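You operate a simulated robot arm through the tools that you are given. There is no shell and no other tool. Be economical: measure what you need, move in short steps, check, and stop when the job is done.

You are at the controls of a simulated robot arm. One attempt, no reset.

JOB
Clear both hoses off the grease smear, then wipe the low table clean.
Fine: split hose into the beige tray, black hose into the teal tray; teal pad back where it was. Set down upright: black hose bend, teal pad. What is to be rubbed or washed off counts as gone when no trace of it is left.

The check looks at the end state, three seconds after you hand in, the way a careful person would. Anything else that was tipped, shoved, dropped, spilled or broken makes it a failure.

ROBOT AND FRAMES
A 7-joint arm with a three-finger gripper on a trunk, on a base that drives. Base frame: it is fixed to the floor where the robot stands at the start and does not move with it; the origin is under the middle of the robot, x ahead of it, y to its left, z up; the surface under the hand at the start is at about z = 0.62. Readings come in m, degrees, newtons and seconds.
With the tool pointing down near the work surface it reaches from about 0.1 to 0.86 m from the robot's upright axis, wherever it stands. Its first joint turns from -166.0 to 166.0 degrees. Places, roughly: inside of the beige tray [0.6, -0.4, 0.6]; inside of the teal tray [0.5, 0, 0.6]; low table [0.7, -0.1, 0.3]; teal pad (6x4x5 cm) [0.4, -0.2, 0.6]. Payload 2.94 kg.
Tool frame: the origin (TCP) lies between the finger pads and is the grasp point; the fingertips stand 0.03 m ahead of it; z points along the fingers, y is the line along which they close. The gripper opens to 0.132 m. The gripper's body begins 0.107 m behind the TCP.
Orientation is that of the tool frame in the base frame, as [roll, pitch, yaw] about the fixed x, y, z axes, in that order (R = Rz(yaw) Ry(pitch) Rx(roll)). With the fingers straight down and closing along the base's y, the tool's x points along the base's -x, its y along +y and its z along -z.

CONTROLS
- The arm moves only by the tool apply_moves. Its argument "steps" is one flat list of numbers, 7 for each row, row after row: the shift along the tool's x, y, z in m, then the turn, a rotation vector about the tool's x, y, z in degrees, then the opening, from 0 (shut) to 1 (fully open). In form: [dx, dy, dz, rx, ry, rz, gripper, dx, dy, dz, rx, ry, rz, gripper, ...]. A call has 1 to 10 rows; each row is the pose to reach, as a shift and turn from the pose commanded when the call began, along the tool's axes at that moment. Each row takes 0.2 s and may step no farther than 0.05 m and 8.6 degrees from the row before; otherwise, or with a gripper value out of range, the whole call is refused. Where a pose cannot be reached the arm comes as near as it can. A force on the tool above 40 N (or 10 N above the force at the start of the call, whichever is more), or a blocked arm, ends the call early, and 0.2 s more pass. The fingers move at their own pace and stop on an object; they squeeze with about 35 N. The grip force told is the motor's: it shows also when the fingers shut on nothing. Time passes only in rows, and 0.2 s behind the last, so rows that repeat a pose let the fingers close. The reply holds the time, the measured pose of the TCP, the force on the tool along the base axes, the opening and the grip force, in the units named above and with some noise, with the torque about the TCP (base axes, N m) and any sound that the robot's microphone picked up.
- Cameras (640 x 400 px; columns grow to the right, rows downward): "scene" is now at [0.023, 0.167, 1.7233]; the picture's right is [-0.41, -0.91, 0.00], its down [-0.84, 0.38, -0.38] and it looks along [0.35, -0.16, -0.92] (base axes); focal length 282 px, centre (320, 200). "wrist" rides on the gripper at [0.072, 0.003, -0.144] in the tool frame; the picture's right is [-0.04, 1.00, 0.00], its down [-0.88, -0.04, -0.48] and it looks along [-0.47, -0.02, 0.88] (tool axes); focal length 256 px, centre (320, 200). There is no depth. A picture from a camera that has moved, and an enlarged one, comes with that camera's place and axes in the base frame and with its lens.
- grab_frame(camera): a new picture of that camera. No time passes.
- slide_trunk(by): slides the trunk up (or, below 0, down) by that many m; the arm and the scene camera ride with it, the base frame stays. It gives what a move gives, with no picture.
- steer(legs): drives the robot by 1 to 6 legs, each [ahead, left, turn to the left] in m, m and degrees, along the robot's own axes; the way and the turn of a leg run together, so that a leg with both is an arc; at most 1.5 m and 180 degrees a leg. The arm and the cameras ride along, it lands a little off, and it stops where it bumps. It gives what a move gives.
- head_to(pan, tilt): turns the head with the scene camera to pan (to the left, within 143 degrees either way) and tilt (down, from -29 to 69), counted from straight ahead of the robot. It gives what a move gives.
- close_up(camera, box): a new picture of the part [left, top, right, bottom] of that camera's present view, enlarged. No time passes.
- finish_job(): hands the job in; it is judged then, once.

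Work in short steps. Places have to be worked out from the pictures, the camera data and where the tool is seen: move nearer, look again, correct. Check each grasp and each placing, and mend what went wrong. You have 120 turns and 98 pictures in all, those below and enlarged ones among them. Open the gripper and draw the arm clear of the work before you hand the job in, unless the task says otherwise; then end with one line.

The tools are called after "Call:" by a JSON object that holds its "op" and its "data". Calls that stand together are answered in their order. apply_moves: Moves the arm, as the interface text tells. Its arguments: {"type":"object","properties":{"steps":{"type":"array","items":{"type":"number"}}},"required":["steps"]} The other tools are called the same way: slide_trunk (by) slides the trunk up or down; steer (legs) drives the base; head_to (pan, tilt) turns the head that bears the scene camera; grab_frame (camera) takes a picture; close_up (camera, box) takes an enlarged picture of a part of a camera's view; finish_job () hands the job in.

At the start:

```text
t: 0.0
tool_pos: [0.4472, -0.3274, 0.877]
orientation: [179.9, 0.0, -180.0]
ft_force: [-0.6, -0.3, 0.2]
moment: [-0.01, 0.02, 0.03]
finger_gap: 0.132
grip_force: 0.1
trunk travel left (down, up): [-0.25, 0.29]
robot x, y, heading: [-0.0005, 0.0015, 0.0]
head pan, tilt: [-24.0, 67.5]
```

scene: 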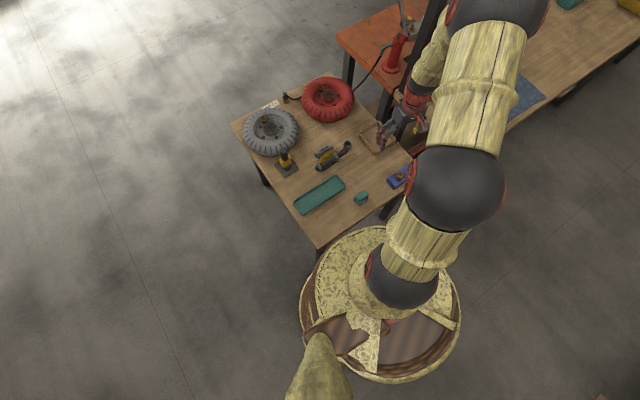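
wrist: 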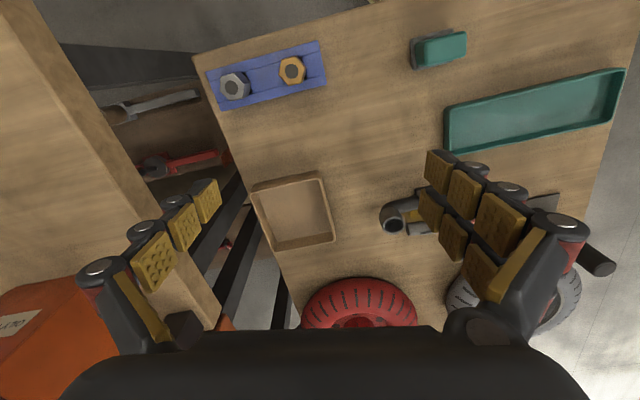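

I'll enlarge the part of the scene with the table first to see the hoses, trays and pad.

Call:
{"op": "close_up", "data": {"camera": "scene", "box": [220, 60, 440, 250]}}

Call:
{"op": "close_up", "data": {"camera": "wrist", "box": [340, 20, 640, 320]}}

```text
2.11 times, centred on (330, 155) of scene
camera zoom: at [0.023, 0.167, 1.7233], right [-0.41, -0.91, 0.0], down [-0.84, 0.38, -0.38], along [0.35, -0.16, -0.92], focal length 594 px, centre (299, 295)
```

zoom: 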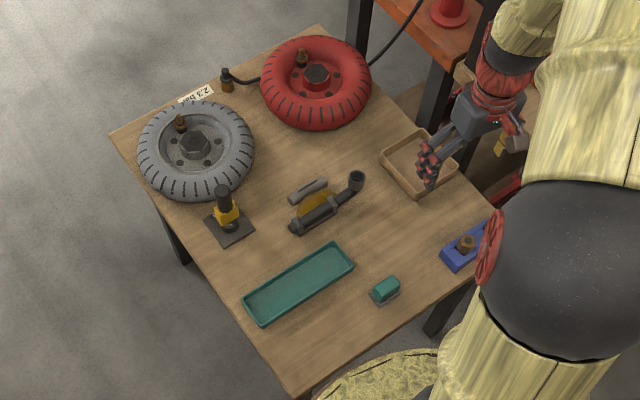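

```text
1.33 times, centred on (490, 170) of wrist
camera zoom: at [0.3752, -0.3249, 1.02], right [0.04, 1.0, 0.0], down [0.88, -0.04, 0.48], along [0.47, -0.02, -0.88], focal length 341 px, centre (93, 240)
```

zoom: 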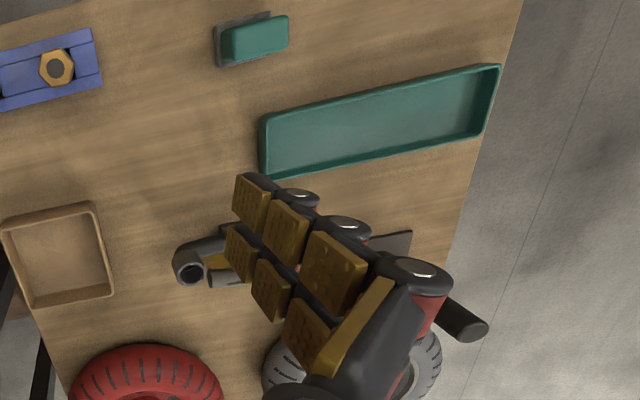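

The hoses lie roughly along y near (0.60..0.65, -0.07..-0.24), with the smear between and beneath them. I'll shift the hand so the wrist camera looks straight at them.

Call:
{"op": "apply_moves", "data": {"steps": [0, 0.05, 0, 0, 0, 0, 1, -0.01, 0.1, 0, 0, 0, 0, 1, -0.02, 0.15, 0, 0, 0, 0, 1, -0.03, 0.19, 0, 0, 0, 0, 1, -0.03, 0.19, 0, 0, 0, 0, 1]}}

Call:
{"op": "grab_frame", "data": {"camera": "wrist"}}

Call:
{"op": "close_up", "data": {"camera": "wrist", "box": [220, 130, 420, 255]}}

Call:
{"op": "close_up", "data": {"camera": "scene", "box": [290, 120, 420, 220]}}

```text
refused: row 2 steps farther than a row can; nothing moved
```

```text
93 pictures are left
camera wrist: at [0.3752, -0.3249, 1.02], right [0.04, 1.0, 0.0], down [0.88, -0.04, 0.48], along [0.47, -0.02, -0.88], focal length 256 px, centre (320, 200)
```

wrist: 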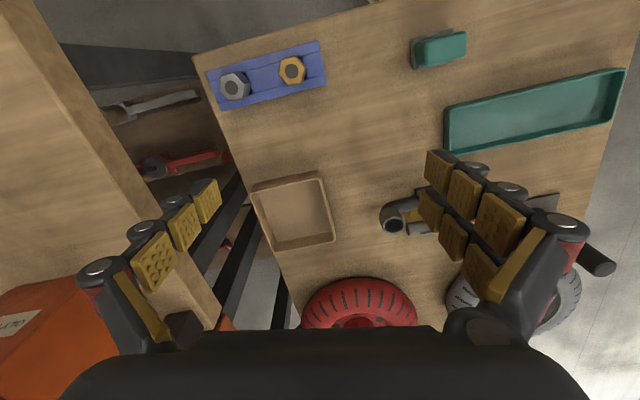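

```text
3.20 times, centred on (320, 192) of wrist
camera zoom: at [0.3752, -0.3249, 1.02], right [0.04, 1.0, 0.0], down [0.88, -0.04, 0.48], along [0.47, -0.02, -0.88], focal length 819 px, centre (320, 224)
```

zoom: 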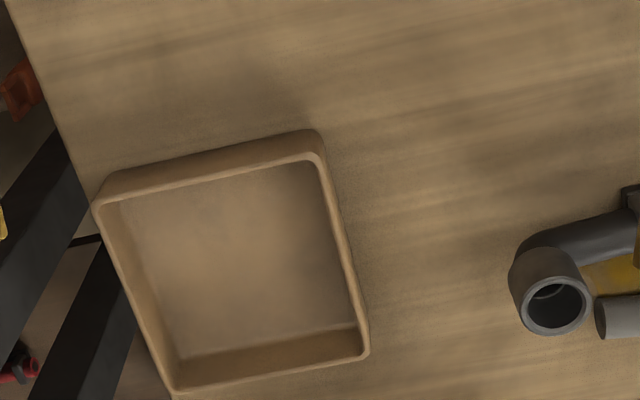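

```text
4.00 times, centred on (355, 170) of scene
camera zoom: at [0.023, 0.167, 1.7233], right [-0.41, -0.91, 0.0], down [-0.84, 0.38, -0.38], along [0.35, -0.16, -0.92], focal length 1129 px, centre (180, 320)
```

zoom: 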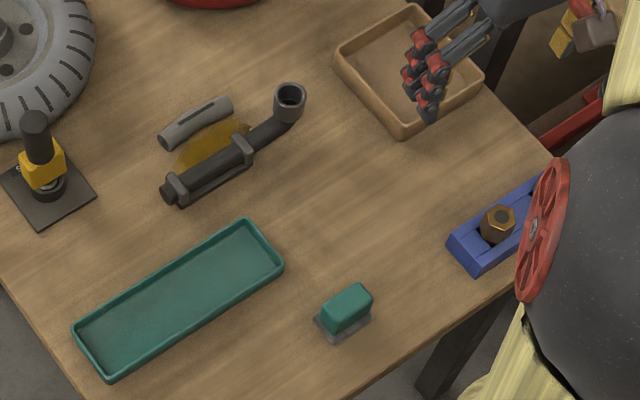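

The step slightly exceeded 5 cm, so I repeat with smaller rows.

Call:
{"op": "apply_moves", "data": {"steps": [-0.006, 0.04, 0, 0, 0, 0, 1, -0.012, 0.08, 0, 0, 0, 0, 1, -0.018, 0.12, 0, 0, 0, 0, 1, -0.024, 0.16, 0, 0, 0, 0, 1, -0.03, 0.19, 0, 0, 0, 0, 1, -0.03, 0.19, 0, 0, 0, 0, 1]}}

Call:
{"op": "grab_frame", "data": {"camera": "wrist"}}

Call:
{"op": "close_up", "data": {"camera": "wrist", "box": [220, 130, 420, 255]}}

```text
t: 1.4
tool_pos: [0.4789, -0.1365, 0.8758]
orientation: [-179.9, 0.0, -180.0]
ft_force: [-0.3, -0.8, -0.5]
moment: [-0.01, -0.02, 0.03]
finger_gap: 0.132
grip_force: 0.1
trunk travel left (down, up): [-0.25, 0.29]
robot x, y, heading: [-0.0021, 0.0015, 0.1]
head pan, tilt: [-24.0, 67.5]
```

```text
90 pictures are left
camera wrist: at [0.4056, -0.134, 1.0201], right [0.04, 1.0, 0.0], down [0.88, -0.04, 0.48], along [0.48, -0.02, -0.88], focal length 256 px, centre (320, 200)
```

wrist: 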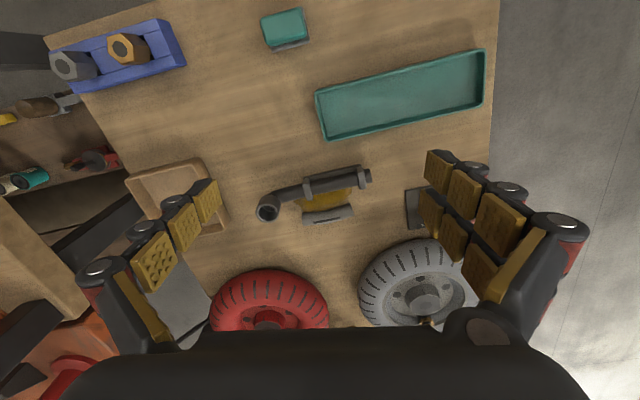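

```text
3.20 times, centred on (320, 192) of wrist
camera zoom: at [0.4056, -0.134, 1.0201], right [0.04, 1.0, 0.0], down [0.88, -0.04, 0.48], along [0.48, -0.02, -0.88], focal length 819 px, centre (320, 224)
```

zoom: 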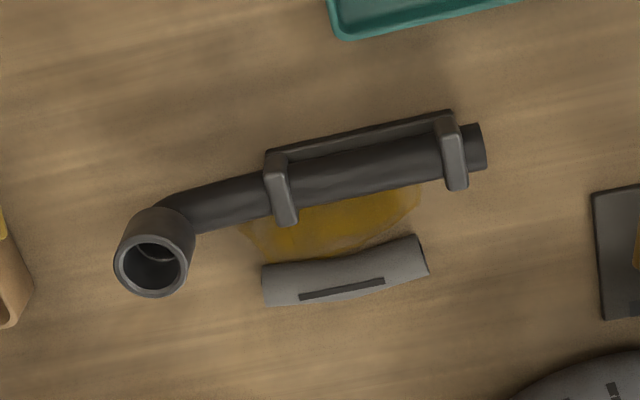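

Both hoses run at about 10° off the y axis; the split hose centre is near (0.648, -0.132), the black tube near (0.585, -0.12). I turn the hand 79° so it closes across them and hover over the split hose.

Call:
{"op": "apply_moves", "data": {"steps": [-0.017, 0.0005, 0.0075, 0, 0, 7.9, 0.8, -0.034, 0.001, 0.015, 0, 0, 15.8, 0.7, -0.051, 0.0015, 0.0225, 0, 0, 23.7, 0.6, -0.068, 0.002, 0.03, 0, 0, 31.6, 0.5, -0.085, 0.0025, 0.0375, 0, 0, 39.5, 0.4, -0.102, 0.003, 0.045, 0, 0, 47.4, 0.4, -0.119, 0.0035, 0.0525, 0, 0, 55.3, 0.4, -0.136, 0.004, 0.06, 0, 0, 63.2, 0.4, -0.153, 0.0045, 0.0675, 0, 0, 71.1, 0.4, -0.169, 0.005, 0.076, 0, 0, 79, 0.4]}}

Call:
{"op": "grab_frame", "data": {"camera": "wrist"}}

```text
t: 3.6
tool_pos: [0.6481, -0.1319, 0.8021]
orientation: [-180.0, 0.0, 101.0]
ft_force: [-0.1, 1.1, 0.2]
moment: [0.02, 0.01, -0.01]
finger_gap: 0.0527
grip_force: 0.1
trunk travel left (down, up): [-0.25, 0.29]
robot x, y, heading: [0.0015, 0.0012, 0.2]
head pan, tilt: [-24.0, 67.5]
```

```text
88 pictures are left
camera wrist: at [0.6362, -0.0614, 0.9446], right [0.99, 0.15, 0.0], down [0.13, -0.87, 0.48], along [0.07, -0.47, -0.88], focal length 256 px, centre (320, 200)
```

wrist: 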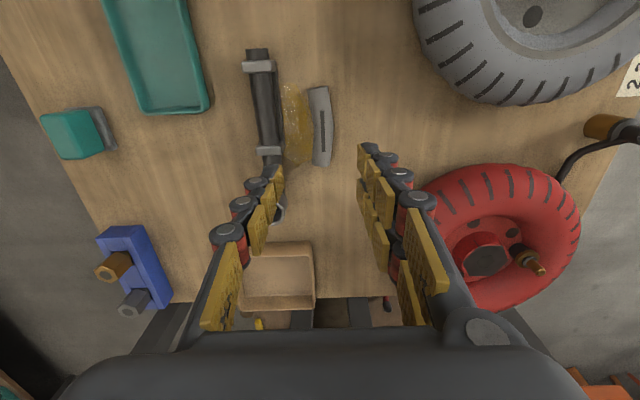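

Reading from this view, the split hose centre is at (0.647, -0.131), right below the hand. I descend in part and check clearance.

Call:
{"op": "apply_moves", "data": {"steps": [0, 0, 0.04, 0, 0, 0, 0.36, 0, 0, 0.08, 0, 0, 0, 0.36, 0, 0, 0.1, 0, 0, 0, 0.36, 0, 0, 0.1, 0, 0, 0, 0.36]}}

Call:
{"op": "grab_frame", "data": {"camera": "wrist"}}

Call:
{"op": "close_up", "data": {"camera": "scene", "box": [300, 110, 400, 190]}}

```text
t: 4.6
tool_pos: [0.6477, -0.1319, 0.6988]
orientation: [-180.0, 0.0, 100.9]
ft_force: [-0.4, -0.5, 0.4]
moment: [0.01, 0.0, 0.03]
finger_gap: 0.0476
grip_force: 0.0
trunk travel left (down, up): [-0.25, 0.29]
robot x, y, heading: [-0.0022, -0.0008, 0.1]
head pan, tilt: [-24.0, 67.5]
```

```text
87 pictures are left
camera wrist: at [0.6356, -0.061, 0.8433], right [0.99, 0.15, 0.0], down [0.13, -0.87, 0.48], along [0.07, -0.47, -0.88], focal length 256 px, centre (320, 200)
```

wrist: 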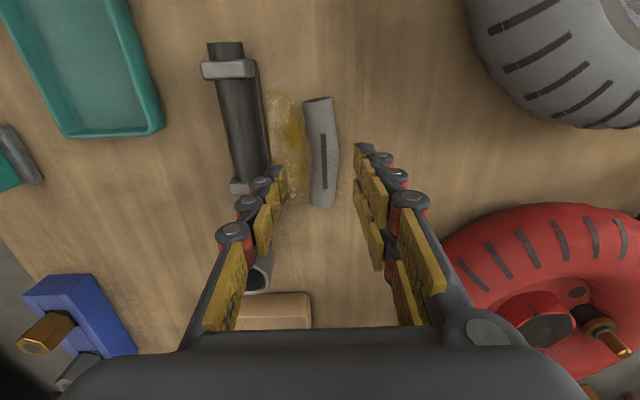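

```text
5.00 times, centred on (350, 150) of scene
camera zoom: at [0.0232, 0.1672, 1.7233], right [-0.41, -0.91, 0.0], down [-0.84, 0.38, -0.38], along [0.35, -0.16, -0.92], focal length 1411 px, centre (170, 450)
```

zoom: 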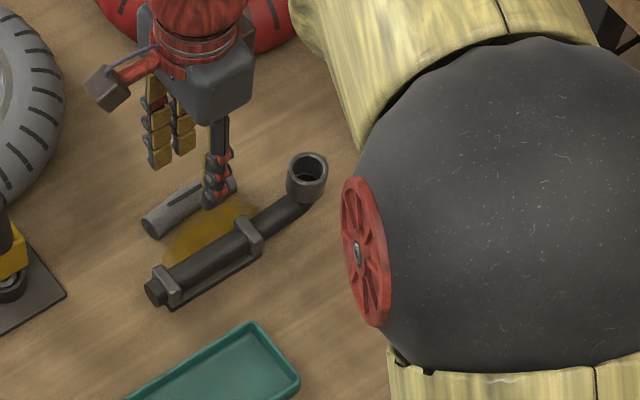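

Aligned: hose mid reads (0.647, -0.128). I descend to TCP z≈0.656 and close.

Call:
{"op": "apply_moves", "data": {"steps": [0, 0, 0.025, 0, 0, 0, 0.33, 0, 0, 0.043, 0, 0, 0, 0.33, 0, 0, 0.043, 0, 0, 0, 0.15, 0, 0, 0.043, 0, 0, 0, 0, 0, 0, 0.043, 0, 0, 0, 0, 0, 0, 0.043, 0, 0, 0, 0]}}

Call:
{"op": "grab_frame", "data": {"camera": "wrist"}}

```text
t: 6.0
tool_pos: [0.6477, -0.1327, 0.6569]
orientation: [-180.0, 0.0, 101.0]
ft_force: [-0.3, -0.9, 1.2]
moment: [0.01, -0.02, -0.05]
finger_gap: 0.0222
grip_force: 34.9
trunk travel left (down, up): [-0.25, 0.29]
robot x, y, heading: [-0.0005, -0.0013, -0.2]
head pan, tilt: [-24.0, 67.5]
```

```text
85 pictures are left
camera wrist: at [0.6352, -0.0609, 0.8006], right [0.99, 0.15, 0.0], down [0.13, -0.87, 0.48], along [0.07, -0.47, -0.88], focal length 256 px, centre (320, 200)
```

wrist: 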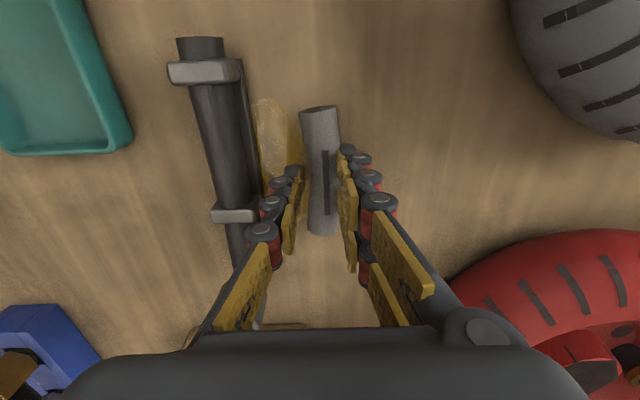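

The split hose is held (22 mm). I lift it, carry it above the beige tray at about (0.612, -0.374) and turn it 45° so that it lies diagonally with room to spare.

Call:
{"op": "apply_moves", "data": {"steps": [0, 0, -0.03, 0, 0, 0, 0, 0, 0, -0.075, 0, 0, 0, 0, 0, 0, -0.12, 0, 0, 0, 0, -0.03, -0.01, -0.15, 0, 0, -7.5, 0, -0.07, -0.024, -0.15, 0, 0, -15, 0, -0.11, -0.038, -0.15, 0, 0, -22.5, 0, -0.15, -0.052, -0.15, 0, 0, -30, 0, -0.19, -0.067, -0.15, 0, 0, -37.5, 0, -0.23, -0.081, -0.15, 0, 0, -45, 0, -0.23, -0.081, -0.15, 0, 0, -45, 0]}}

Call:
{"op": "grab_frame", "data": {"camera": "wrist"}}

Call:
{"op": "close_up", "data": {"camera": "scene", "box": [290, 100, 440, 220]}}

```text
t: 8.2
tool_pos: [0.6116, -0.3737, 0.8069]
orientation: [180.0, 0.0, 146.0]
ft_force: [-0.6, 0.5, -0.5]
moment: [0.01, 0.0, 0.02]
finger_gap: 0.022
grip_force: 34.8
trunk travel left (down, up): [-0.25, 0.29]
robot x, y, heading: [0.0022, -0.0009, 0.3]
head pan, tilt: [-24.0, 67.5]
```

```text
84 pictures are left
camera wrist: at [0.5524, -0.3321, 0.9504], right [0.59, 0.81, 0.0], down [0.71, -0.52, 0.48], along [0.38, -0.28, -0.88], focal length 256 px, centre (320, 200)
```

wrist: 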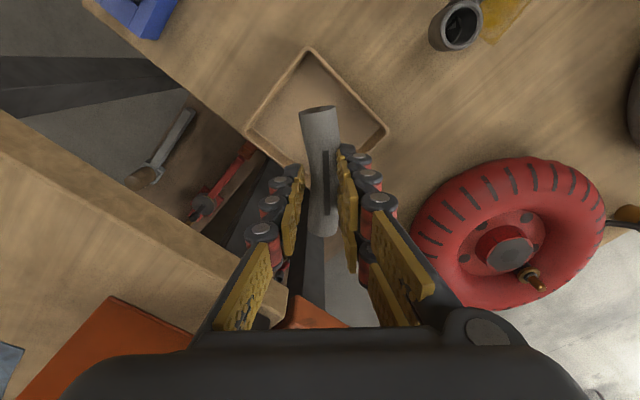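

```text
3.33 times, centred on (365, 160) of scene
camera zoom: at [0.0231, 0.1666, 1.7233], right [-0.41, -0.91, 0.0], down [-0.84, 0.38, -0.38], along [0.35, -0.16, -0.92], focal length 941 px, centre (170, 333)
```

zoom: 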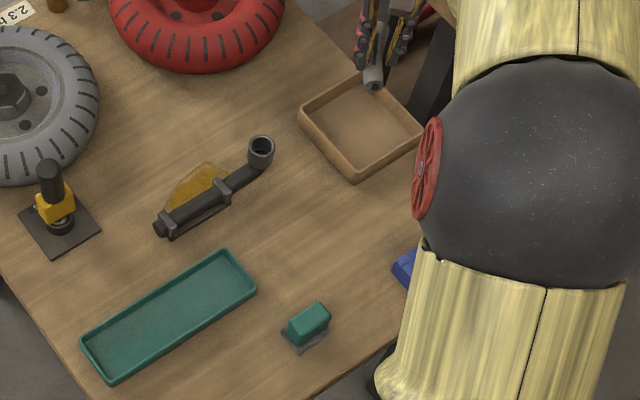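

The tray centre reads (0.607, -0.377) and the hose lies along its diagonal. I descend to just above the tray floor.

Call:
{"op": "apply_moves", "data": {"steps": [0.002, -0.005, 0.045, 0, 0, 0, 0, 0.002, -0.005, 0.09, 0, 0, 0, 0, 0.002, -0.005, 0.125, 0, 0, 0, 0, 0.002, -0.005, 0.138, 0, 0, 0, 0, 0.002, -0.005, 0.142, 0, 0, 0, 0, 0.002, -0.005, 0.142, 0, 0, 0, 0]}}

Call:
{"op": "grab_frame", "data": {"camera": "wrist"}}

```text
t: 9.6
tool_pos: [0.608, -0.3771, 0.6665]
orientation: [-180.0, 0.1, 146.0]
ft_force: [0.6, 0.1, -0.5]
moment: [0.0, -0.01, 0.0]
finger_gap: 0.0222
grip_force: 34.9
trunk travel left (down, up): [-0.25, 0.29]
robot x, y, heading: [0.0002, -0.0017, 0.3]
head pan, tilt: [-24.0, 67.5]
```

```text
82 pictures are left
camera wrist: at [0.5482, -0.3341, 0.8093], right [0.59, 0.8, 0.0], down [0.71, -0.52, 0.48], along [0.38, -0.28, -0.88], focal length 256 px, centre (320, 200)
```

wrist: 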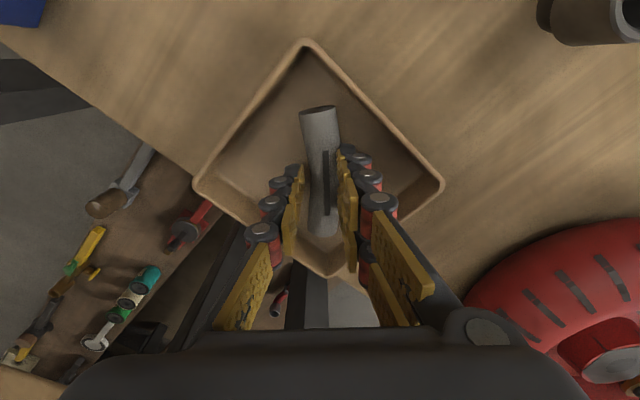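

It's inside the tray with room all round. I lower a few mm more until a light touch.

Call:
{"op": "apply_moves", "data": {"steps": [0, 0, 0.002, 0, 0, 0, 0, 0, 0, 0.004, 0, 0, 0, 0, 0, 0, 0.005, 0, 0, 0, 0]}}

```text
t: 10.4
tool_pos: [0.6082, -0.3762, 0.6627]
orientation: [180.0, 0.1, 146.0]
ft_force: [-3.9, 1.9, 11.3]
moment: [0.18, 0.21, 0.02]
finger_gap: 0.0223
grip_force: 34.9
trunk travel left (down, up): [-0.25, 0.29]
robot x, y, heading: [-0.0004, -0.001, -0.2]
head pan, tilt: [-24.0, 67.5]
```

Contact is felt (11 N), so the hose is on the tray floor. I open a little and lift away.

Call:
{"op": "apply_moves", "data": {"steps": [0, 0, -0.001, 0, 0, 0, 0.2, 0, 0, -0.001, 0, 0, 0, 0.33, 0, 0, -0.001, 0, 0, 0, 0.33, 0, 0, -0.04, 0, 0, 0, 0.33, 0, 0, -0.085, 0, 0, 0, 0.33, 0, 0, -0.13, 0, 0, 0, 0.33, 0, 0, -0.13, 0, 0, 0, 0.33]}}

Call:
{"op": "grab_frame", "data": {"camera": "wrist"}}

```text
t: 12.0
tool_pos: [0.6068, -0.3765, 0.7911]
orientation: [180.0, 0.1, 146.1]
ft_force: [0.9, 0.0, -0.2]
moment: [0.02, -0.04, 0.01]
finger_gap: 0.0437
grip_force: 0.0
trunk travel left (down, up): [-0.25, 0.29]
robot x, y, heading: [0.0013, -0.0005, -0.1]
head pan, tilt: [-24.0, 67.5]
```

```text
81 pictures are left
camera wrist: at [0.5476, -0.3347, 0.9346], right [0.59, 0.8, 0.0], down [0.71, -0.52, 0.48], along [0.38, -0.28, -0.88], focal length 256 px, centre (320, 200)
```

wrist: 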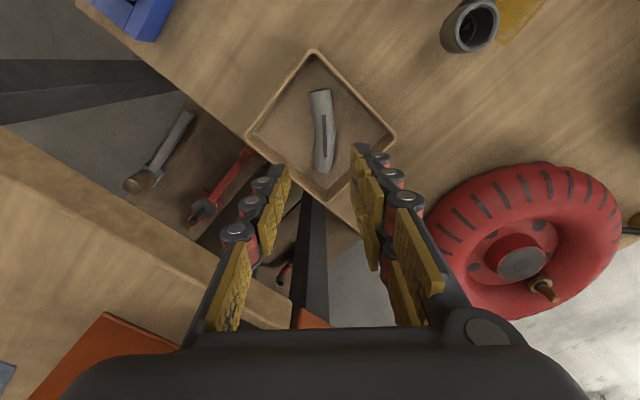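

The split hose lies in the beige tray. Next I go over the black hose, turning back to yaw 101°.

Call:
{"op": "apply_moves", "data": {"steps": [0.0226, 0.0279, -0.005, 0, 0, 6.43, 0.4, 0.0451, 0.0557, -0.01, 0, 0, 12.86, 0.4, 0.0677, 0.0836, -0.01, 0, 0, 19.3, 0.4, 0.0903, 0.1114, -0.01, 0, 0, 25.7, 0.4, 0.113, 0.139, -0.01, 0, 0, 32.1, 0.4, 0.135, 0.167, -0.01, 0, 0, 38.6, 0.4, 0.158, 0.195, -0.01, 0, 0, 45, 0.4, 0.158, 0.195, -0.01, 0, 0, 45, 0.4]}}

Call:
{"op": "grab_frame", "data": {"camera": "wrist"}}

Call:
{"op": "close_up", "data": {"camera": "wrist", "box": [220, 50, 420, 250]}}

```text
t: 13.8
tool_pos: [0.5847, -0.1255, 0.8007]
orientation: [180.0, -0.1, 100.9]
ft_force: [-0.1, 1.7, -0.6]
moment: [-0.01, 0.0, -0.02]
finger_gap: 0.0528
grip_force: 0.1
trunk travel left (down, up): [-0.25, 0.29]
robot x, y, heading: [0.0006, -0.0017, 0.1]
head pan, tilt: [-24.0, 67.5]
```

```text
80 pictures are left
camera wrist: at [0.5728, -0.0546, 0.9437], right [0.99, 0.15, 0.0], down [0.13, -0.87, 0.48], along [0.07, -0.47, -0.88], focal length 256 px, centre (320, 200)
```

wrist: 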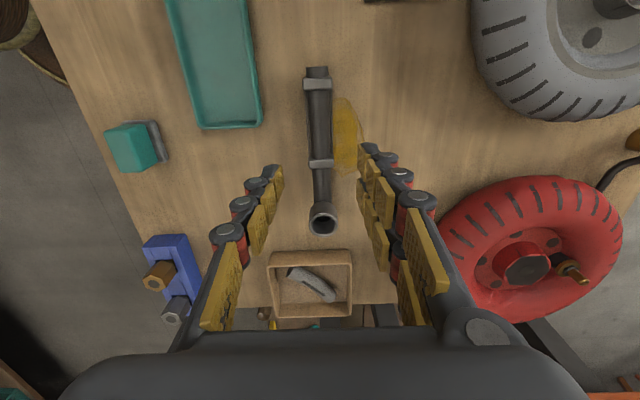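

```text
2.00 times, centred on (320, 150) of wrist
camera zoom: at [0.5728, -0.0546, 0.9437], right [0.99, 0.15, 0.0], down [0.13, -0.87, 0.48], along [0.07, -0.47, -0.88], focal length 512 px, centre (320, 300)
```

zoom: 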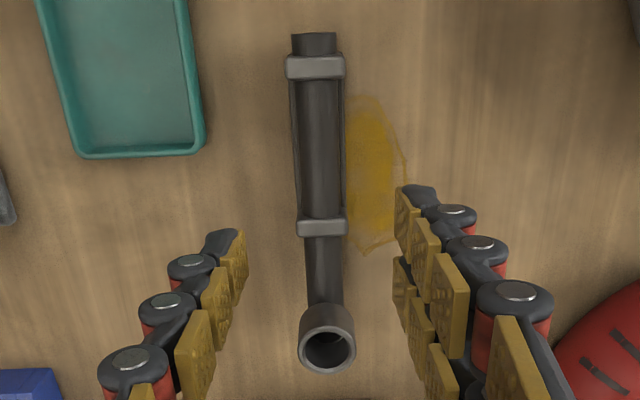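

The clips sit at y≈-0.075 and -0.159; I'll grasp the tube between them at (0.584, -0.131). Descend part way and look.

Call:
{"op": "apply_moves", "data": {"steps": [-0.003, -0.001, 0.04, 0, 0, 0, 0.4, -0.006, -0.002, 0.08, 0, 0, 0, 0.4, -0.006, -0.002, 0.11, 0, 0, 0, 0.4, -0.006, -0.002, 0.11, 0, 0, 0, 0.4]}}

Call:
{"op": "grab_frame", "data": {"camera": "wrist"}}

Call:
{"op": "close_up", "data": {"camera": "scene", "box": [300, 120, 380, 190]}}

```text
t: 14.8
tool_pos: [0.5852, -0.1332, 0.6906]
orientation: [179.9, 0.0, 101.1]
ft_force: [-0.2, 0.0, -0.3]
moment: [-0.01, 0.02, 0.02]
finger_gap: 0.0528
grip_force: 0.0
trunk travel left (down, up): [-0.25, 0.29]
robot x, y, heading: [-0.0004, -0.0007, -0.2]
head pan, tilt: [-24.0, 67.5]
```

```text
78 pictures are left
camera wrist: at [0.5738, -0.0617, 0.8339], right [0.99, 0.15, 0.0], down [0.13, -0.87, 0.48], along [0.07, -0.47, -0.88], focal length 256 px, centre (320, 200)
```

wrist: 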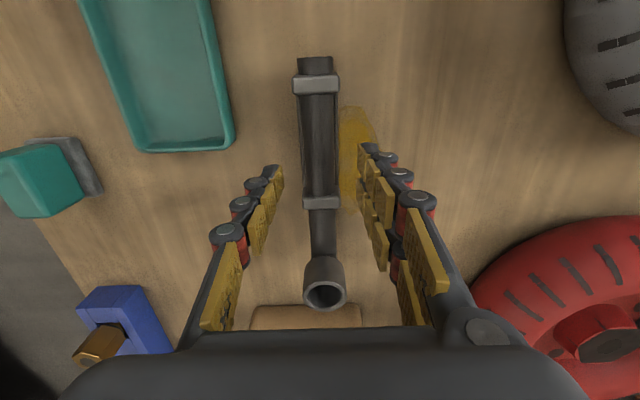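

```text
5.71 times, centred on (340, 155) of scene
camera zoom: at [0.0234, 0.1672, 1.7233], right [-0.41, -0.91, 0.0], down [-0.84, 0.38, -0.38], along [0.35, -0.16, -0.92], focal length 1612 px, centre (206, 457)
```

zoom: 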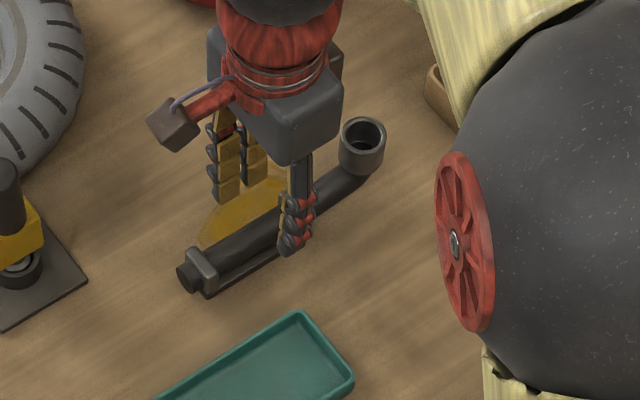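

Clear on both sides. I descend to TCP z≈0.664 and close on the tube.

Call:
{"op": "apply_moves", "data": {"steps": [0, 0, 0.015, 0, 0, 0, 0.4, 0, 0, 0.027, 0, 0, 0, 0.4, 0, 0, 0.027, 0, 0, 0, 0.2, 0, 0, 0.027, 0, 0, 0, 0, 0, 0, 0.027, 0, 0, 0, 0, 0, 0, 0.027, 0, 0, 0, 0]}}

Call:
{"op": "grab_frame", "data": {"camera": "wrist"}}

```text
t: 16.2
tool_pos: [0.5866, -0.1323, 0.6639]
orientation: [-180.0, 0.1, 101.0]
ft_force: [0.0, -0.3, 0.7]
moment: [-0.02, 0.04, 0.02]
finger_gap: 0.0316
grip_force: 34.7
trunk travel left (down, up): [-0.25, 0.29]
robot x, y, heading: [0.0023, -0.0014, 0.0]
head pan, tilt: [-24.0, 67.5]
```

```text
76 pictures are left
camera wrist: at [0.5734, -0.0612, 0.8067], right [0.99, 0.15, 0.0], down [0.13, -0.87, 0.48], along [0.07, -0.47, -0.88], focal length 256 px, centre (320, 200)
```

wrist: 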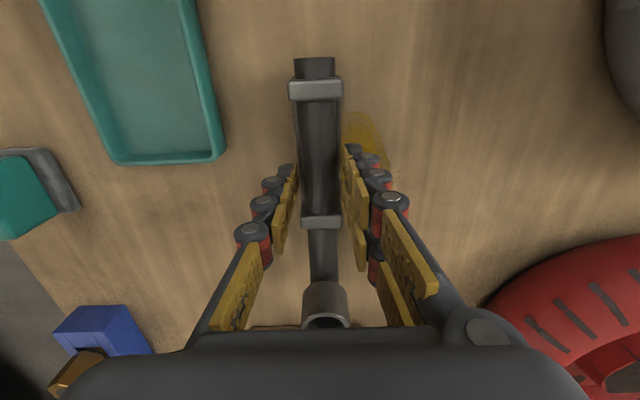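

Gripped at 31.6 mm. I lift it gently and check.

Call:
{"op": "apply_moves", "data": {"steps": [0, 0, -0.015, 0, 0, 0, 0, 0, 0, -0.04, 0, 0, 0, 0, 0, 0, -0.08, 0, 0, 0, 0, 0, 0, -0.11, 0, 0, 0, 0, 0, 0, -0.11, 0, 0, 0, 0]}}

Call:
{"op": "grab_frame", "data": {"camera": "wrist"}}

Call:
{"op": "close_up", "data": {"camera": "scene", "box": [280, 100, 400, 220]}}

```text
t: 17.4
tool_pos: [0.5843, -0.1318, 0.7732]
orientation: [-179.9, 0.1, 100.9]
ft_force: [0.5, -0.1, -4.1]
moment: [-0.02, -0.02, 0.01]
finger_gap: 0.0314
grip_force: 35.3
trunk travel left (down, up): [-0.25, 0.29]
robot x, y, heading: [-0.001, -0.0017, 0.1]
head pan, tilt: [-24.0, 67.5]
```

```text
75 pictures are left
camera wrist: at [0.5728, -0.0612, 0.9164], right [0.99, 0.15, 0.0], down [0.13, -0.87, 0.48], along [0.07, -0.47, -0.88], focal length 256 px, centre (320, 200)
```

wrist: 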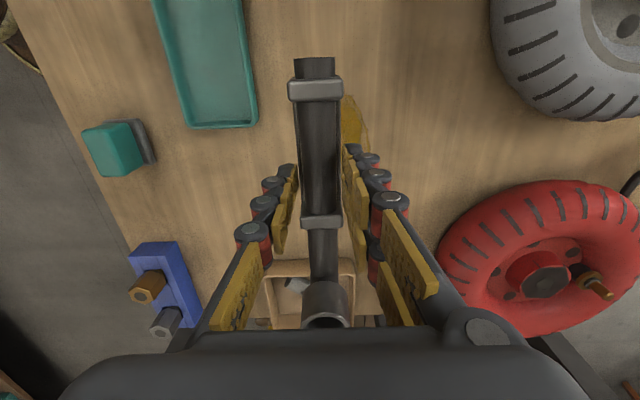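

```text
3.33 times, centred on (340, 160) of scene
camera zoom: at [0.0232, 0.1672, 1.7232], right [-0.41, -0.91, 0.0], down [-0.84, 0.38, -0.38], along [0.35, -0.16, -0.92], focal length 941 px, centre (253, 333)
```

zoom: 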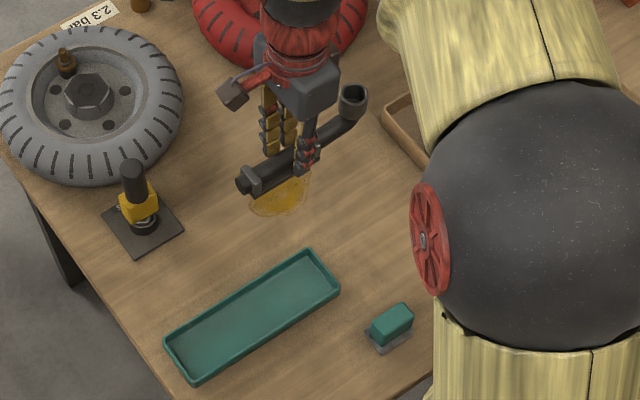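

The hose is held firm and level. From several views the tray centre is (0.455, -0.024) with its long axis at ~100°, so I carry the hose there with the TCP at (0.451, -0.005).

Call:
{"op": "apply_moves", "data": {"steps": [0.03, -0.021, 0, 0, 0, 0, 0, 0.06, -0.043, 0, 0, 0, 0, 0, 0.09, -0.064, 0, 0, 0, 0, 0, 0.12, -0.086, 0, 0, 0, 0, 0, 0.1494, -0.1067, 0, 0, 0, 0, 0, 0.1494, -0.1067, 0.02, 0, 0, 0, 0, 0.1494, -0.1067, 0.04, 0, 0, 0, 0, 0.1494, -0.1067, 0.04, 0, 0, 0, 0]}}

Call:
{"op": "grab_frame", "data": {"camera": "wrist"}}

Call:
{"op": "close_up", "data": {"camera": "scene", "box": [270, 130, 390, 230]}}

```text
t: 19.2
tool_pos: [0.4505, -0.0062, 0.7325]
orientation: [-180.0, 0.0, 101.0]
ft_force: [0.2, 0.4, -2.5]
moment: [0.04, 0.02, 0.0]
finger_gap: 0.0317
grip_force: 35.0
trunk travel left (down, up): [-0.25, 0.29]
robot x, y, heading: [0.001, -0.0005, -0.0]
head pan, tilt: [-24.0, 67.5]
```

```text
73 pictures are left
camera wrist: at [0.4393, 0.0649, 0.8772], right [0.99, 0.15, 0.0], down [0.13, -0.87, 0.48], along [0.07, -0.47, -0.88], focal length 256 px, centre (320, 200)
```

wrist: 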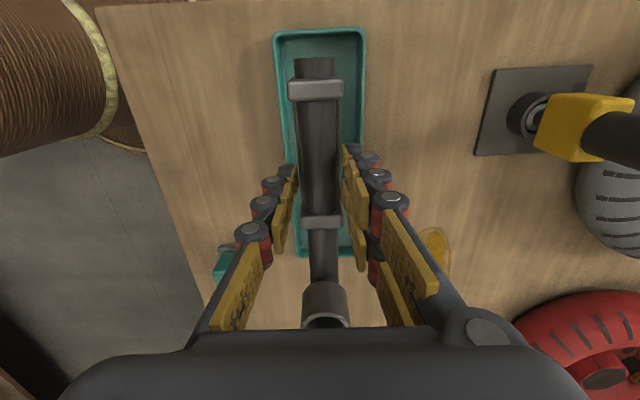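

```text
4.00 times, centred on (330, 180) of scene
camera zoom: at [0.0231, 0.1674, 1.7233], right [-0.41, -0.91, 0.0], down [-0.84, 0.38, -0.38], along [0.35, -0.16, -0.92], focal length 1129 px, centre (280, 280)
```

zoom: 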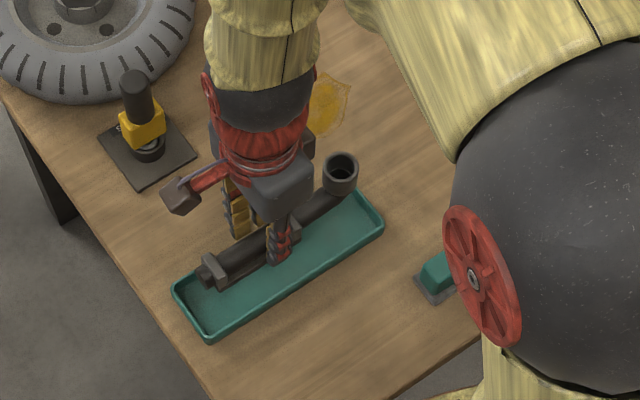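

Alignment with the tray matches within ~2 mm; I nudge +1.5 mm sideways and descend to about 8 mm above the table-grasp height.

Call:
{"op": "apply_moves", "data": {"steps": [0, 0.0015, 0.02, 0, 0, 0.4, 0, 0, 0.0015, 0.04, 0, 0, 0.4, 0, 0, 0.0015, 0.055, 0, 0, 0.4, 0, 0, 0.0015, 0.06, 0, 0, 0.4, 0, 0, 0.0015, 0.06, 0, 0, 0.4, 0]}}

Call:
{"op": "grab_frame", "data": {"camera": "wrist"}}

Call:
{"op": "close_up", "data": {"camera": "scene", "box": [290, 140, 380, 220]}}

```text
t: 20.4
tool_pos: [0.4526, -0.0058, 0.6725]
orientation: [-180.0, -0.1, 100.6]
ft_force: [-0.4, 0.0, -3.1]
moment: [0.0, 0.01, -0.02]
finger_gap: 0.0314
grip_force: 34.6
trunk travel left (down, up): [-0.25, 0.29]
robot x, y, heading: [-0.0015, 0.0034, -0.1]
head pan, tilt: [-24.0, 67.5]
```

```text
71 pictures are left
camera wrist: at [0.4416, 0.0648, 0.8167], right [0.99, 0.14, 0.0], down [0.12, -0.87, 0.48], along [0.07, -0.47, -0.88], focal length 256 px, centre (320, 200)
```

wrist: 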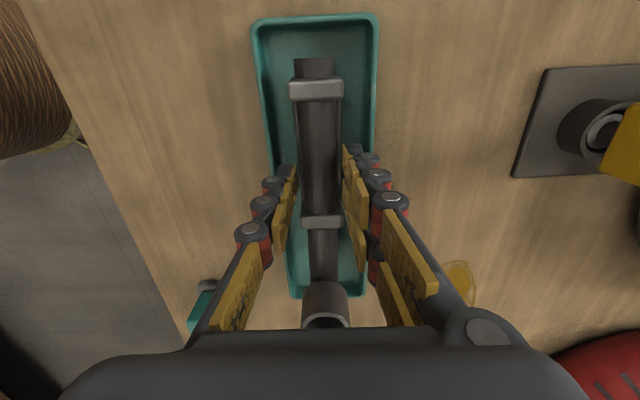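

```text
5.00 times, centred on (335, 180) of scene
camera zoom: at [0.0232, 0.1673, 1.7233], right [-0.41, -0.91, 0.0], down [-0.84, 0.38, -0.38], along [0.35, -0.16, -0.92], focal length 1411 px, centre (245, 300)
```

zoom: 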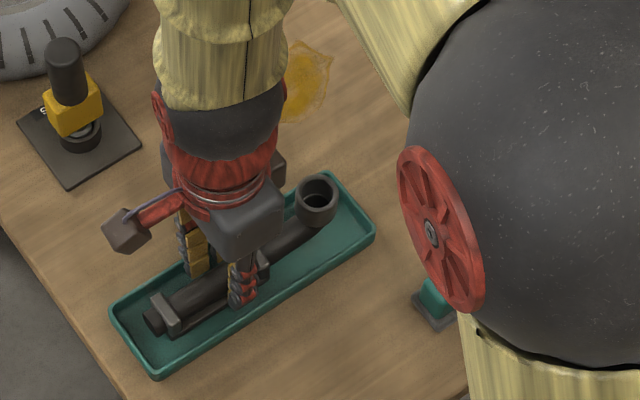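

Well centred: about 2 cm to each end of the tray. I lower slowly to contact.

Call:
{"op": "apply_moves", "data": {"steps": [0, 0, 0.002, 0, 0, 0, 0, 0, 0, 0.004, 0, 0, 0, 0, 0, 0, 0.006, 0, 0, 0, 0, 0, 0, 0.0075, 0, 0, 0, 0]}}

```text
t: 21.4
tool_pos: [0.4533, -0.0069, 0.6684]
orientation: [180.0, 0.0, 100.6]
ft_force: [-5.3, 0.9, 22.0]
moment: [0.01, 0.13, 0.04]
finger_gap: 0.0316
grip_force: 34.6
trunk travel left (down, up): [-0.25, 0.29]
robot x, y, heading: [-0.0017, -0.0042, 0.1]
head pan, tilt: [-24.0, 67.5]
```

Contact at z=0.668. I relieve the push and open only a few mm, then rise.

Call:
{"op": "apply_moves", "data": {"steps": [0, 0, -0.0025, 0, 0, 0, 0.25, 0, 0, -0.003, 0, 0, 0, 0.28, 0, 0, -0.003, 0, 0, 0, 0.28]}}

Call:
{"op": "grab_frame", "data": {"camera": "wrist"}}

```text
t: 22.2
tool_pos: [0.4526, -0.0077, 0.6696]
orientation: [-179.9, 0.0, 100.5]
ft_force: [-0.2, 0.3, 0.0]
moment: [-0.02, 0.02, -0.01]
finger_gap: 0.0371
grip_force: 0.1
trunk travel left (down, up): [-0.25, 0.29]
robot x, y, heading: [-0.0003, -0.0014, -0.2]
head pan, tilt: [-24.0, 67.5]
```

```text
69 pictures are left
camera wrist: at [0.4418, 0.0644, 0.8127], right [0.99, 0.14, 0.0], down [0.12, -0.87, 0.48], along [0.07, -0.47, -0.88], focal length 256 px, centre (320, 200)
```

wrist: 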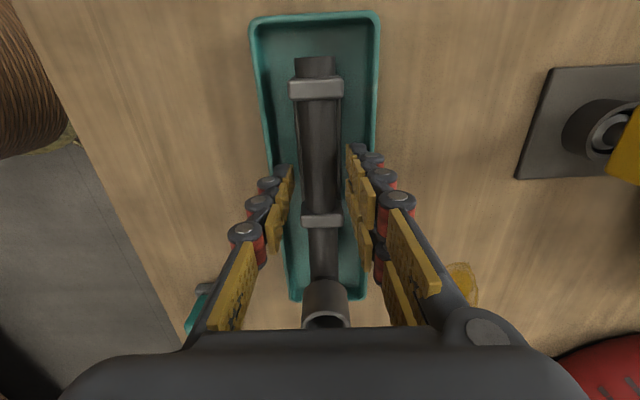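

The hose is free and resting. I rise straight up.

Call:
{"op": "apply_moves", "data": {"steps": [0, 0, -0.015, 0, 0, 0, 0.28, 0, 0, -0.05, 0, 0, 0, 0.28, 0, 0, -0.09, 0, 0, 0, 0.4, 0, 0, -0.13, 0, 0, 0, 0.4, 0, 0, -0.13, 0, 0, 0, 0.4]}}

Call:
{"op": "grab_frame", "data": {"camera": "wrist"}}

```text
t: 23.4
tool_pos: [0.4533, -0.0059, 0.7988]
orientation: [-179.9, -0.1, 100.6]
ft_force: [-1.2, 0.3, 0.4]
moment: [0.01, 0.02, 0.0]
finger_gap: 0.0528
grip_force: 0.0
trunk travel left (down, up): [-0.25, 0.29]
robot x, y, heading: [-0.0007, 0.0013, 0.3]
head pan, tilt: [-24.0, 67.5]
```

```text
68 pictures are left
camera wrist: at [0.4422, 0.0645, 0.9426], right [0.99, 0.14, 0.0], down [0.12, -0.87, 0.48], along [0.07, -0.47, -0.88], focal length 256 px, centre (320, 200)
```

wrist: 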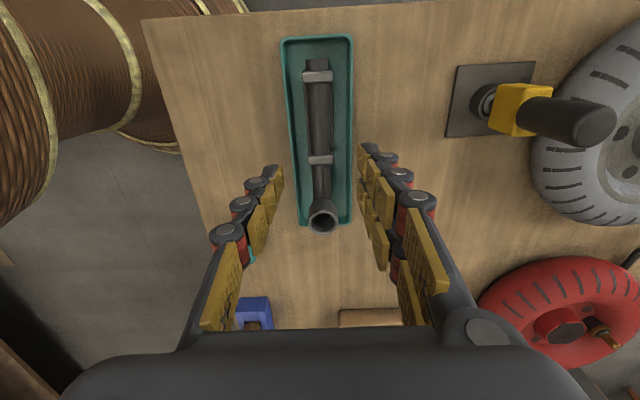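

Black hose sits upright in the teal tray. Now I move above the pad at about (0.37, -0.172) to measure it.

Call:
{"op": "apply_moves", "data": {"steps": [-0.03, -0.022, 0, 0, 0, 0, 0.5, -0.06, -0.045, 0, 0, 0, 0, 0.6, -0.09, -0.067, 0, 0, 0, 0, 0.6, -0.12, -0.09, 0, 0, 0, 0, 0.6, -0.148, -0.112, 0, 0, 0, 0, 0.6, -0.148, -0.112, 0, 0, 0, 0, 0.6]}}

Call:
{"op": "grab_frame", "data": {"camera": "wrist"}}

Call:
{"op": "close_up", "data": {"camera": "wrist", "box": [250, 70, 400, 190]}}

Call:
{"op": "close_up", "data": {"camera": "scene", "box": [340, 170, 400, 220]}}

```text
t: 24.8
tool_pos: [0.3698, -0.1739, 0.7997]
orientation: [180.0, 0.0, 100.6]
ft_force: [-0.5, -0.1, 0.4]
moment: [-0.02, 0.0, 0.01]
finger_gap: 0.0792
grip_force: 0.1
trunk travel left (down, up): [-0.25, 0.29]
robot x, y, heading: [-0.0007, 0.004, 0.2]
head pan, tilt: [-24.0, 67.5]
```

```text
67 pictures are left
camera wrist: at [0.3595, -0.1019, 0.943], right [0.99, 0.14, 0.0], down [0.12, -0.87, 0.48], along [0.07, -0.47, -0.88], focal length 256 px, centre (320, 200)
```

wrist: 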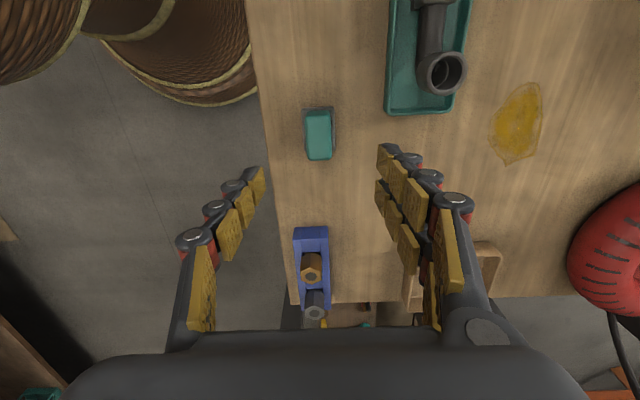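

```text
3.33 times, centred on (325, 130) of wrist
camera zoom: at [0.3595, -0.1019, 0.943], right [0.99, 0.14, 0.0], down [0.12, -0.87, 0.48], along [0.07, -0.47, -0.88], focal length 853 px, centre (303, 433)
```

zoom: 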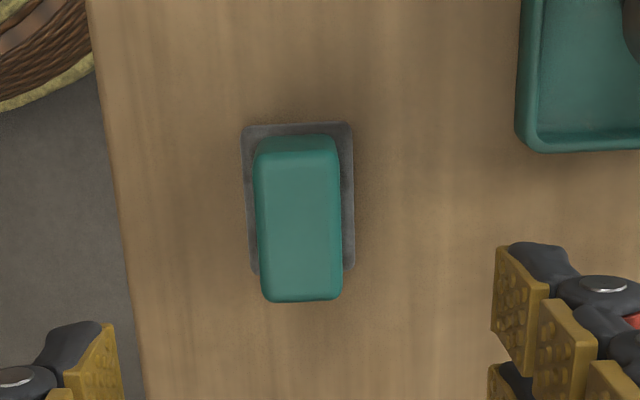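

```text
8.00 times, centred on (370, 195) of scene
camera zoom: at [0.0228, 0.1668, 1.7233], right [-0.41, -0.91, 0.0], down [-0.84, 0.38, -0.38], along [0.35, -0.16, -0.92], focal length 2257 px, centre (-80, 240)
```

zoom: 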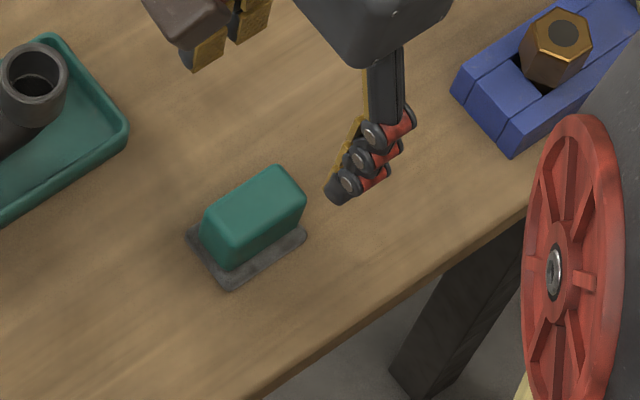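

The pad: teal grip on a grey sole, centre (0.370, -0.176), long axis matching yaw 100.6°. I descend and grip the teal body 2 cm above the table.

Call:
{"op": "apply_moves", "data": {"steps": [-0.0018, 0, 0.045, 0, 0, 0, 0.5, -0.0018, 0, 0.09, 0, 0, 0, 0.45, -0.0018, 0, 0.12, 0, 0, 0, 0.45, -0.0018, 0, 0.13, 0, 0, 0, 0.4, -0.0018, 0, 0.13, 0, 0, 0, 0.4]}}

Call:
{"op": "grab_frame", "data": {"camera": "wrist"}}

```text
t: 26.0
tool_pos: [0.3701, -0.1742, 0.6691]
orientation: [179.9, 0.0, 100.7]
ft_force: [0.6, -0.5, -0.6]
moment: [-0.03, -0.02, 0.0]
finger_gap: 0.0529
grip_force: 0.1
trunk travel left (down, up): [-0.25, 0.29]
robot x, y, heading: [-0.001, -0.0027, 0.1]
head pan, tilt: [-24.0, 67.5]
```

```text
64 pictures are left
camera wrist: at [0.3591, -0.1034, 0.8127], right [0.99, 0.14, 0.0], down [0.12, -0.87, 0.48], along [0.07, -0.47, -0.88], focal length 256 px, centre (320, 200)
```

wrist: 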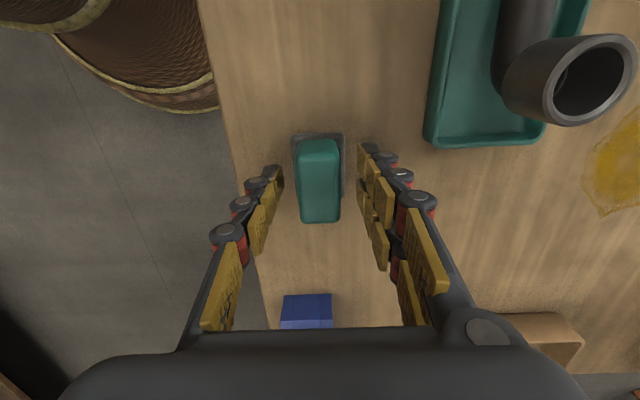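

Pad is centred between the fingers; I close and check the grip.

Call:
{"op": "apply_moves", "data": {"steps": [0, 0, 0, 0, 0, 0, 0.2, 0, 0, 0, 0, 0, 0, 0, 0, 0, 0, 0, 0, 0, 0, 0, 0, 0, 0, 0, 0, 0]}}

Call:
{"op": "grab_frame", "data": {"camera": "wrist"}}

```text
t: 27.0
tool_pos: [0.3704, -0.1747, 0.6697]
orientation: [-179.9, 0.0, 100.6]
ft_force: [0.4, -0.4, 0.0]
moment: [0.04, 0.03, 0.0]
finger_gap: 0.027
grip_force: 34.6
trunk travel left (down, up): [-0.25, 0.29]
robot x, y, heading: [-0.0023, 0.0013, -0.2]
head pan, tilt: [-24.0, 67.5]
```

```text
63 pictures are left
camera wrist: at [0.3592, -0.1034, 0.8129], right [0.99, 0.14, 0.0], down [0.12, -0.87, 0.48], along [0.07, -0.47, -0.88], focal length 256 px, centre (320, 200)
```

wrist: 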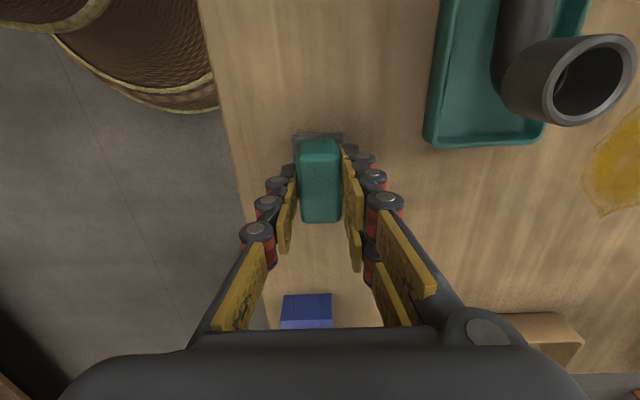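

Gripped (27 mm). Home pose to remember: (0.370, -0.175, 0.669), yaw 100.6°. I lift and carry the pad above the smear's centre, (0.607, -0.138).

Call:
{"op": "apply_moves", "data": {"steps": [0, 0, -0.04, 0, 0, 0, 0, 0, 0, -0.08, 0, 0, 0, 0, 0, 0, -0.12, 0, 0, 0, 0, -0.001, 0.04, -0.13, 0, 0, 0, 0, -0.002, 0.08, -0.13, 0, 0, 0, 0, -0.004, 0.12, -0.13, 0, 0, 0, 0, -0.005, 0.16, -0.13, 0, 0, 0, 0, -0.006, 0.2, -0.13, 0, 0, 0, 0, -0.007, 0.24, -0.13, 0, 0, 0, 0, -0.007, 0.24, -0.13, 0, 0, 0, 0]}}

Call:
{"op": "grab_frame", "data": {"camera": "wrist"}}

```text
t: 29.2
tool_pos: [0.6085, -0.1371, 0.8001]
orientation: [-179.9, 0.0, 100.5]
ft_force: [-0.2, 0.0, -1.3]
moment: [-0.05, 0.04, -0.01]
finger_gap: 0.0269
grip_force: 35.1
trunk travel left (down, up): [-0.25, 0.29]
robot x, y, heading: [-0.0006, -0.0002, 0.0]
head pan, tilt: [-24.0, 67.5]
```

```text
62 pictures are left
camera wrist: at [0.5971, -0.0658, 0.9434], right [0.99, 0.14, 0.0], down [0.12, -0.87, 0.48], along [0.07, -0.47, -0.88], focal length 256 px, centre (320, 200)
```

wrist: 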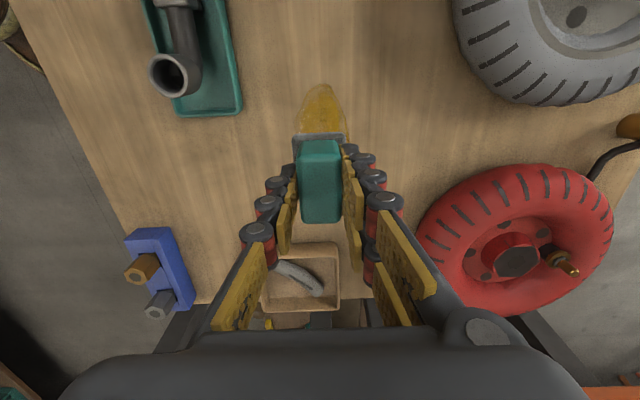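

Smear is centred under the pad. I lower to just above the surface and then press lightly.

Call:
{"op": "apply_moves", "data": {"steps": [0, 0, 0.045, 0, 0, 0, 0, 0, 0, 0.09, 0, 0, 0, 0, 0, 0, 0.12, 0, 0, 0, 0, 0, 0, 0.13, 0, 0, 0, 0, 0, 0, 0.133, 0, 0, 0, 0]}}

```text
t: 30.4
tool_pos: [0.608, -0.1378, 0.669]
orientation: [180.0, 0.1, 100.6]
ft_force: [-10.4, 2.1, 27.3]
moment: [0.19, 0.48, 0.01]
finger_gap: 0.0271
grip_force: 35.0
trunk travel left (down, up): [-0.25, 0.29]
robot x, y, heading: [-0.0028, 0.0028, -0.1]
head pan, tilt: [-24.0, 67.5]
```

Pressing at 27 N; I back off 1 mm and stroke the middle lane back and forth.

Call:
{"op": "apply_moves", "data": {"steps": [0.02, 0, -0.001, 0, 0, 0, 0, 0.045, 0, -0.001, 0, 0, 0, 0, 0.02, 0, -0.001, 0, 0, 0, 0, -0.005, 0, -0.001, 0, 0, 0, 0, -0.03, 0, -0.001, 0, 0, 0, 0, -0.05, 0, -0.001, 0, 0, 0, 0, -0.05, 0.024, -0.001, 0, 0, 0, 0, -0.025, 0.024, -0.001, 0, 0, 0, 0, 0, 0.024, -0.001, 0, 0, 0, 0, 0.025, 0.024, -0.001, 0, 0, 0, 0]}}

```text
t: 31.3
tool_pos: [0.6057, -0.1246, 0.6684]
orientation: [180.0, 0.0, 100.6]
ft_force: [-5.6, -7.4, 16.2]
moment: [-0.41, 0.23, -0.01]
finger_gap: 0.027
grip_force: 34.9
trunk travel left (down, up): [-0.25, 0.29]
robot x, y, heading: [0.0006, -0.0032, 0.0]
head pan, tilt: [-24.0, 67.5]
stopped in row 4: the force on the tool passed its limit at 42 N (the readings are from after the stop); the commanded pose is now the measured one
```

The force limit tripped on reversal, so I ease off by 1 mm and use the same lane with smaller strokes.

Call:
{"op": "apply_moves", "data": {"steps": [0, 0, -0.001, 0, 0, 0, 0, -0.02, 0, -0.001, 0, 0, 0, 0, -0.04, 0, -0.001, 0, 0, 0, 0, -0.058, 0, -0.001, 0, 0, 0, 0]}}

```text
t: 32.3
tool_pos: [0.6178, -0.1794, 0.6683]
orientation: [179.9, 0.0, 100.7]
ft_force: [0.2, 2.6, 11.3]
moment: [0.08, -0.12, -0.02]
finger_gap: 0.027
grip_force: 35.8
trunk travel left (down, up): [-0.25, 0.29]
robot x, y, heading: [-0.0056, 0.0009, 0.0]
head pan, tilt: [-24.0, 67.5]
```

Steady 11 N now. I continue: back along this lane, then the lane on the +x side.

Call:
{"op": "apply_moves", "data": {"steps": [0.02, 0, 0, 0, 0, 0, 0, 0.04, 0, 0, 0, 0, 0, 0, 0.06, 0, 0, 0, 0, 0, 0, 0.08, 0, 0, 0, 0, 0, 0, 0.09, 0, 0, 0, 0, 0, 0, 0.09, 0.02, 0, 0, 0, 0, 0, 0.07, 0.022, 0, 0, 0, 0, 0, 0.05, 0.022, 0, 0, 0, 0, 0, 0.03, 0.022, 0, 0, 0, 0, 0, 0.01, 0.022, 0, 0, 0, 0, 0]}}

```text
t: 34.5
tool_pos: [0.6352, -0.1674, 0.6688]
orientation: [180.0, 0.0, 100.7]
ft_force: [-0.7, 3.9, 15.6]
moment: [0.21, 0.0, 0.0]
finger_gap: 0.027
grip_force: 35.6
trunk travel left (down, up): [-0.25, 0.29]
robot x, y, heading: [-0.0017, -0.0006, -0.0]
head pan, tilt: [-24.0, 67.5]
```

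Going well. I finish this lane, then cross to the near (-x) lane.

Call:
{"op": "apply_moves", "data": {"steps": [-0.018, 0, 0, 0, 0, 0, 0, 0.005, 0, 0, 0, 0, 0, 0, 0.03, 0, 0, 0, 0, 0, 0, 0.055, 0, 0, 0, 0, 0, 0, 0.078, 0, 0, 0, 0, 0, 0, 0.078, -0.024, 0, 0, 0, 0, 0, 0.078, -0.046, 0, 0, 0, 0, 0, 0.055, -0.046, 0, 0, 0, 0, 0, 0.03, -0.046, 0, 0, 0, 0, 0, 0.005, -0.046, 0, 0, 0, 0, 0]}}

```text
t: 36.7
tool_pos: [0.5896, -0.1695, 0.6693]
orientation: [179.9, 0.0, 100.7]
ft_force: [-1.6, 4.3, 18.6]
moment: [0.18, 0.03, -0.02]
finger_gap: 0.0272
grip_force: 35.4
trunk travel left (down, up): [-0.25, 0.29]
robot x, y, heading: [0.0017, -0.0005, 0.3]
head pan, tilt: [-24.0, 67.5]
```

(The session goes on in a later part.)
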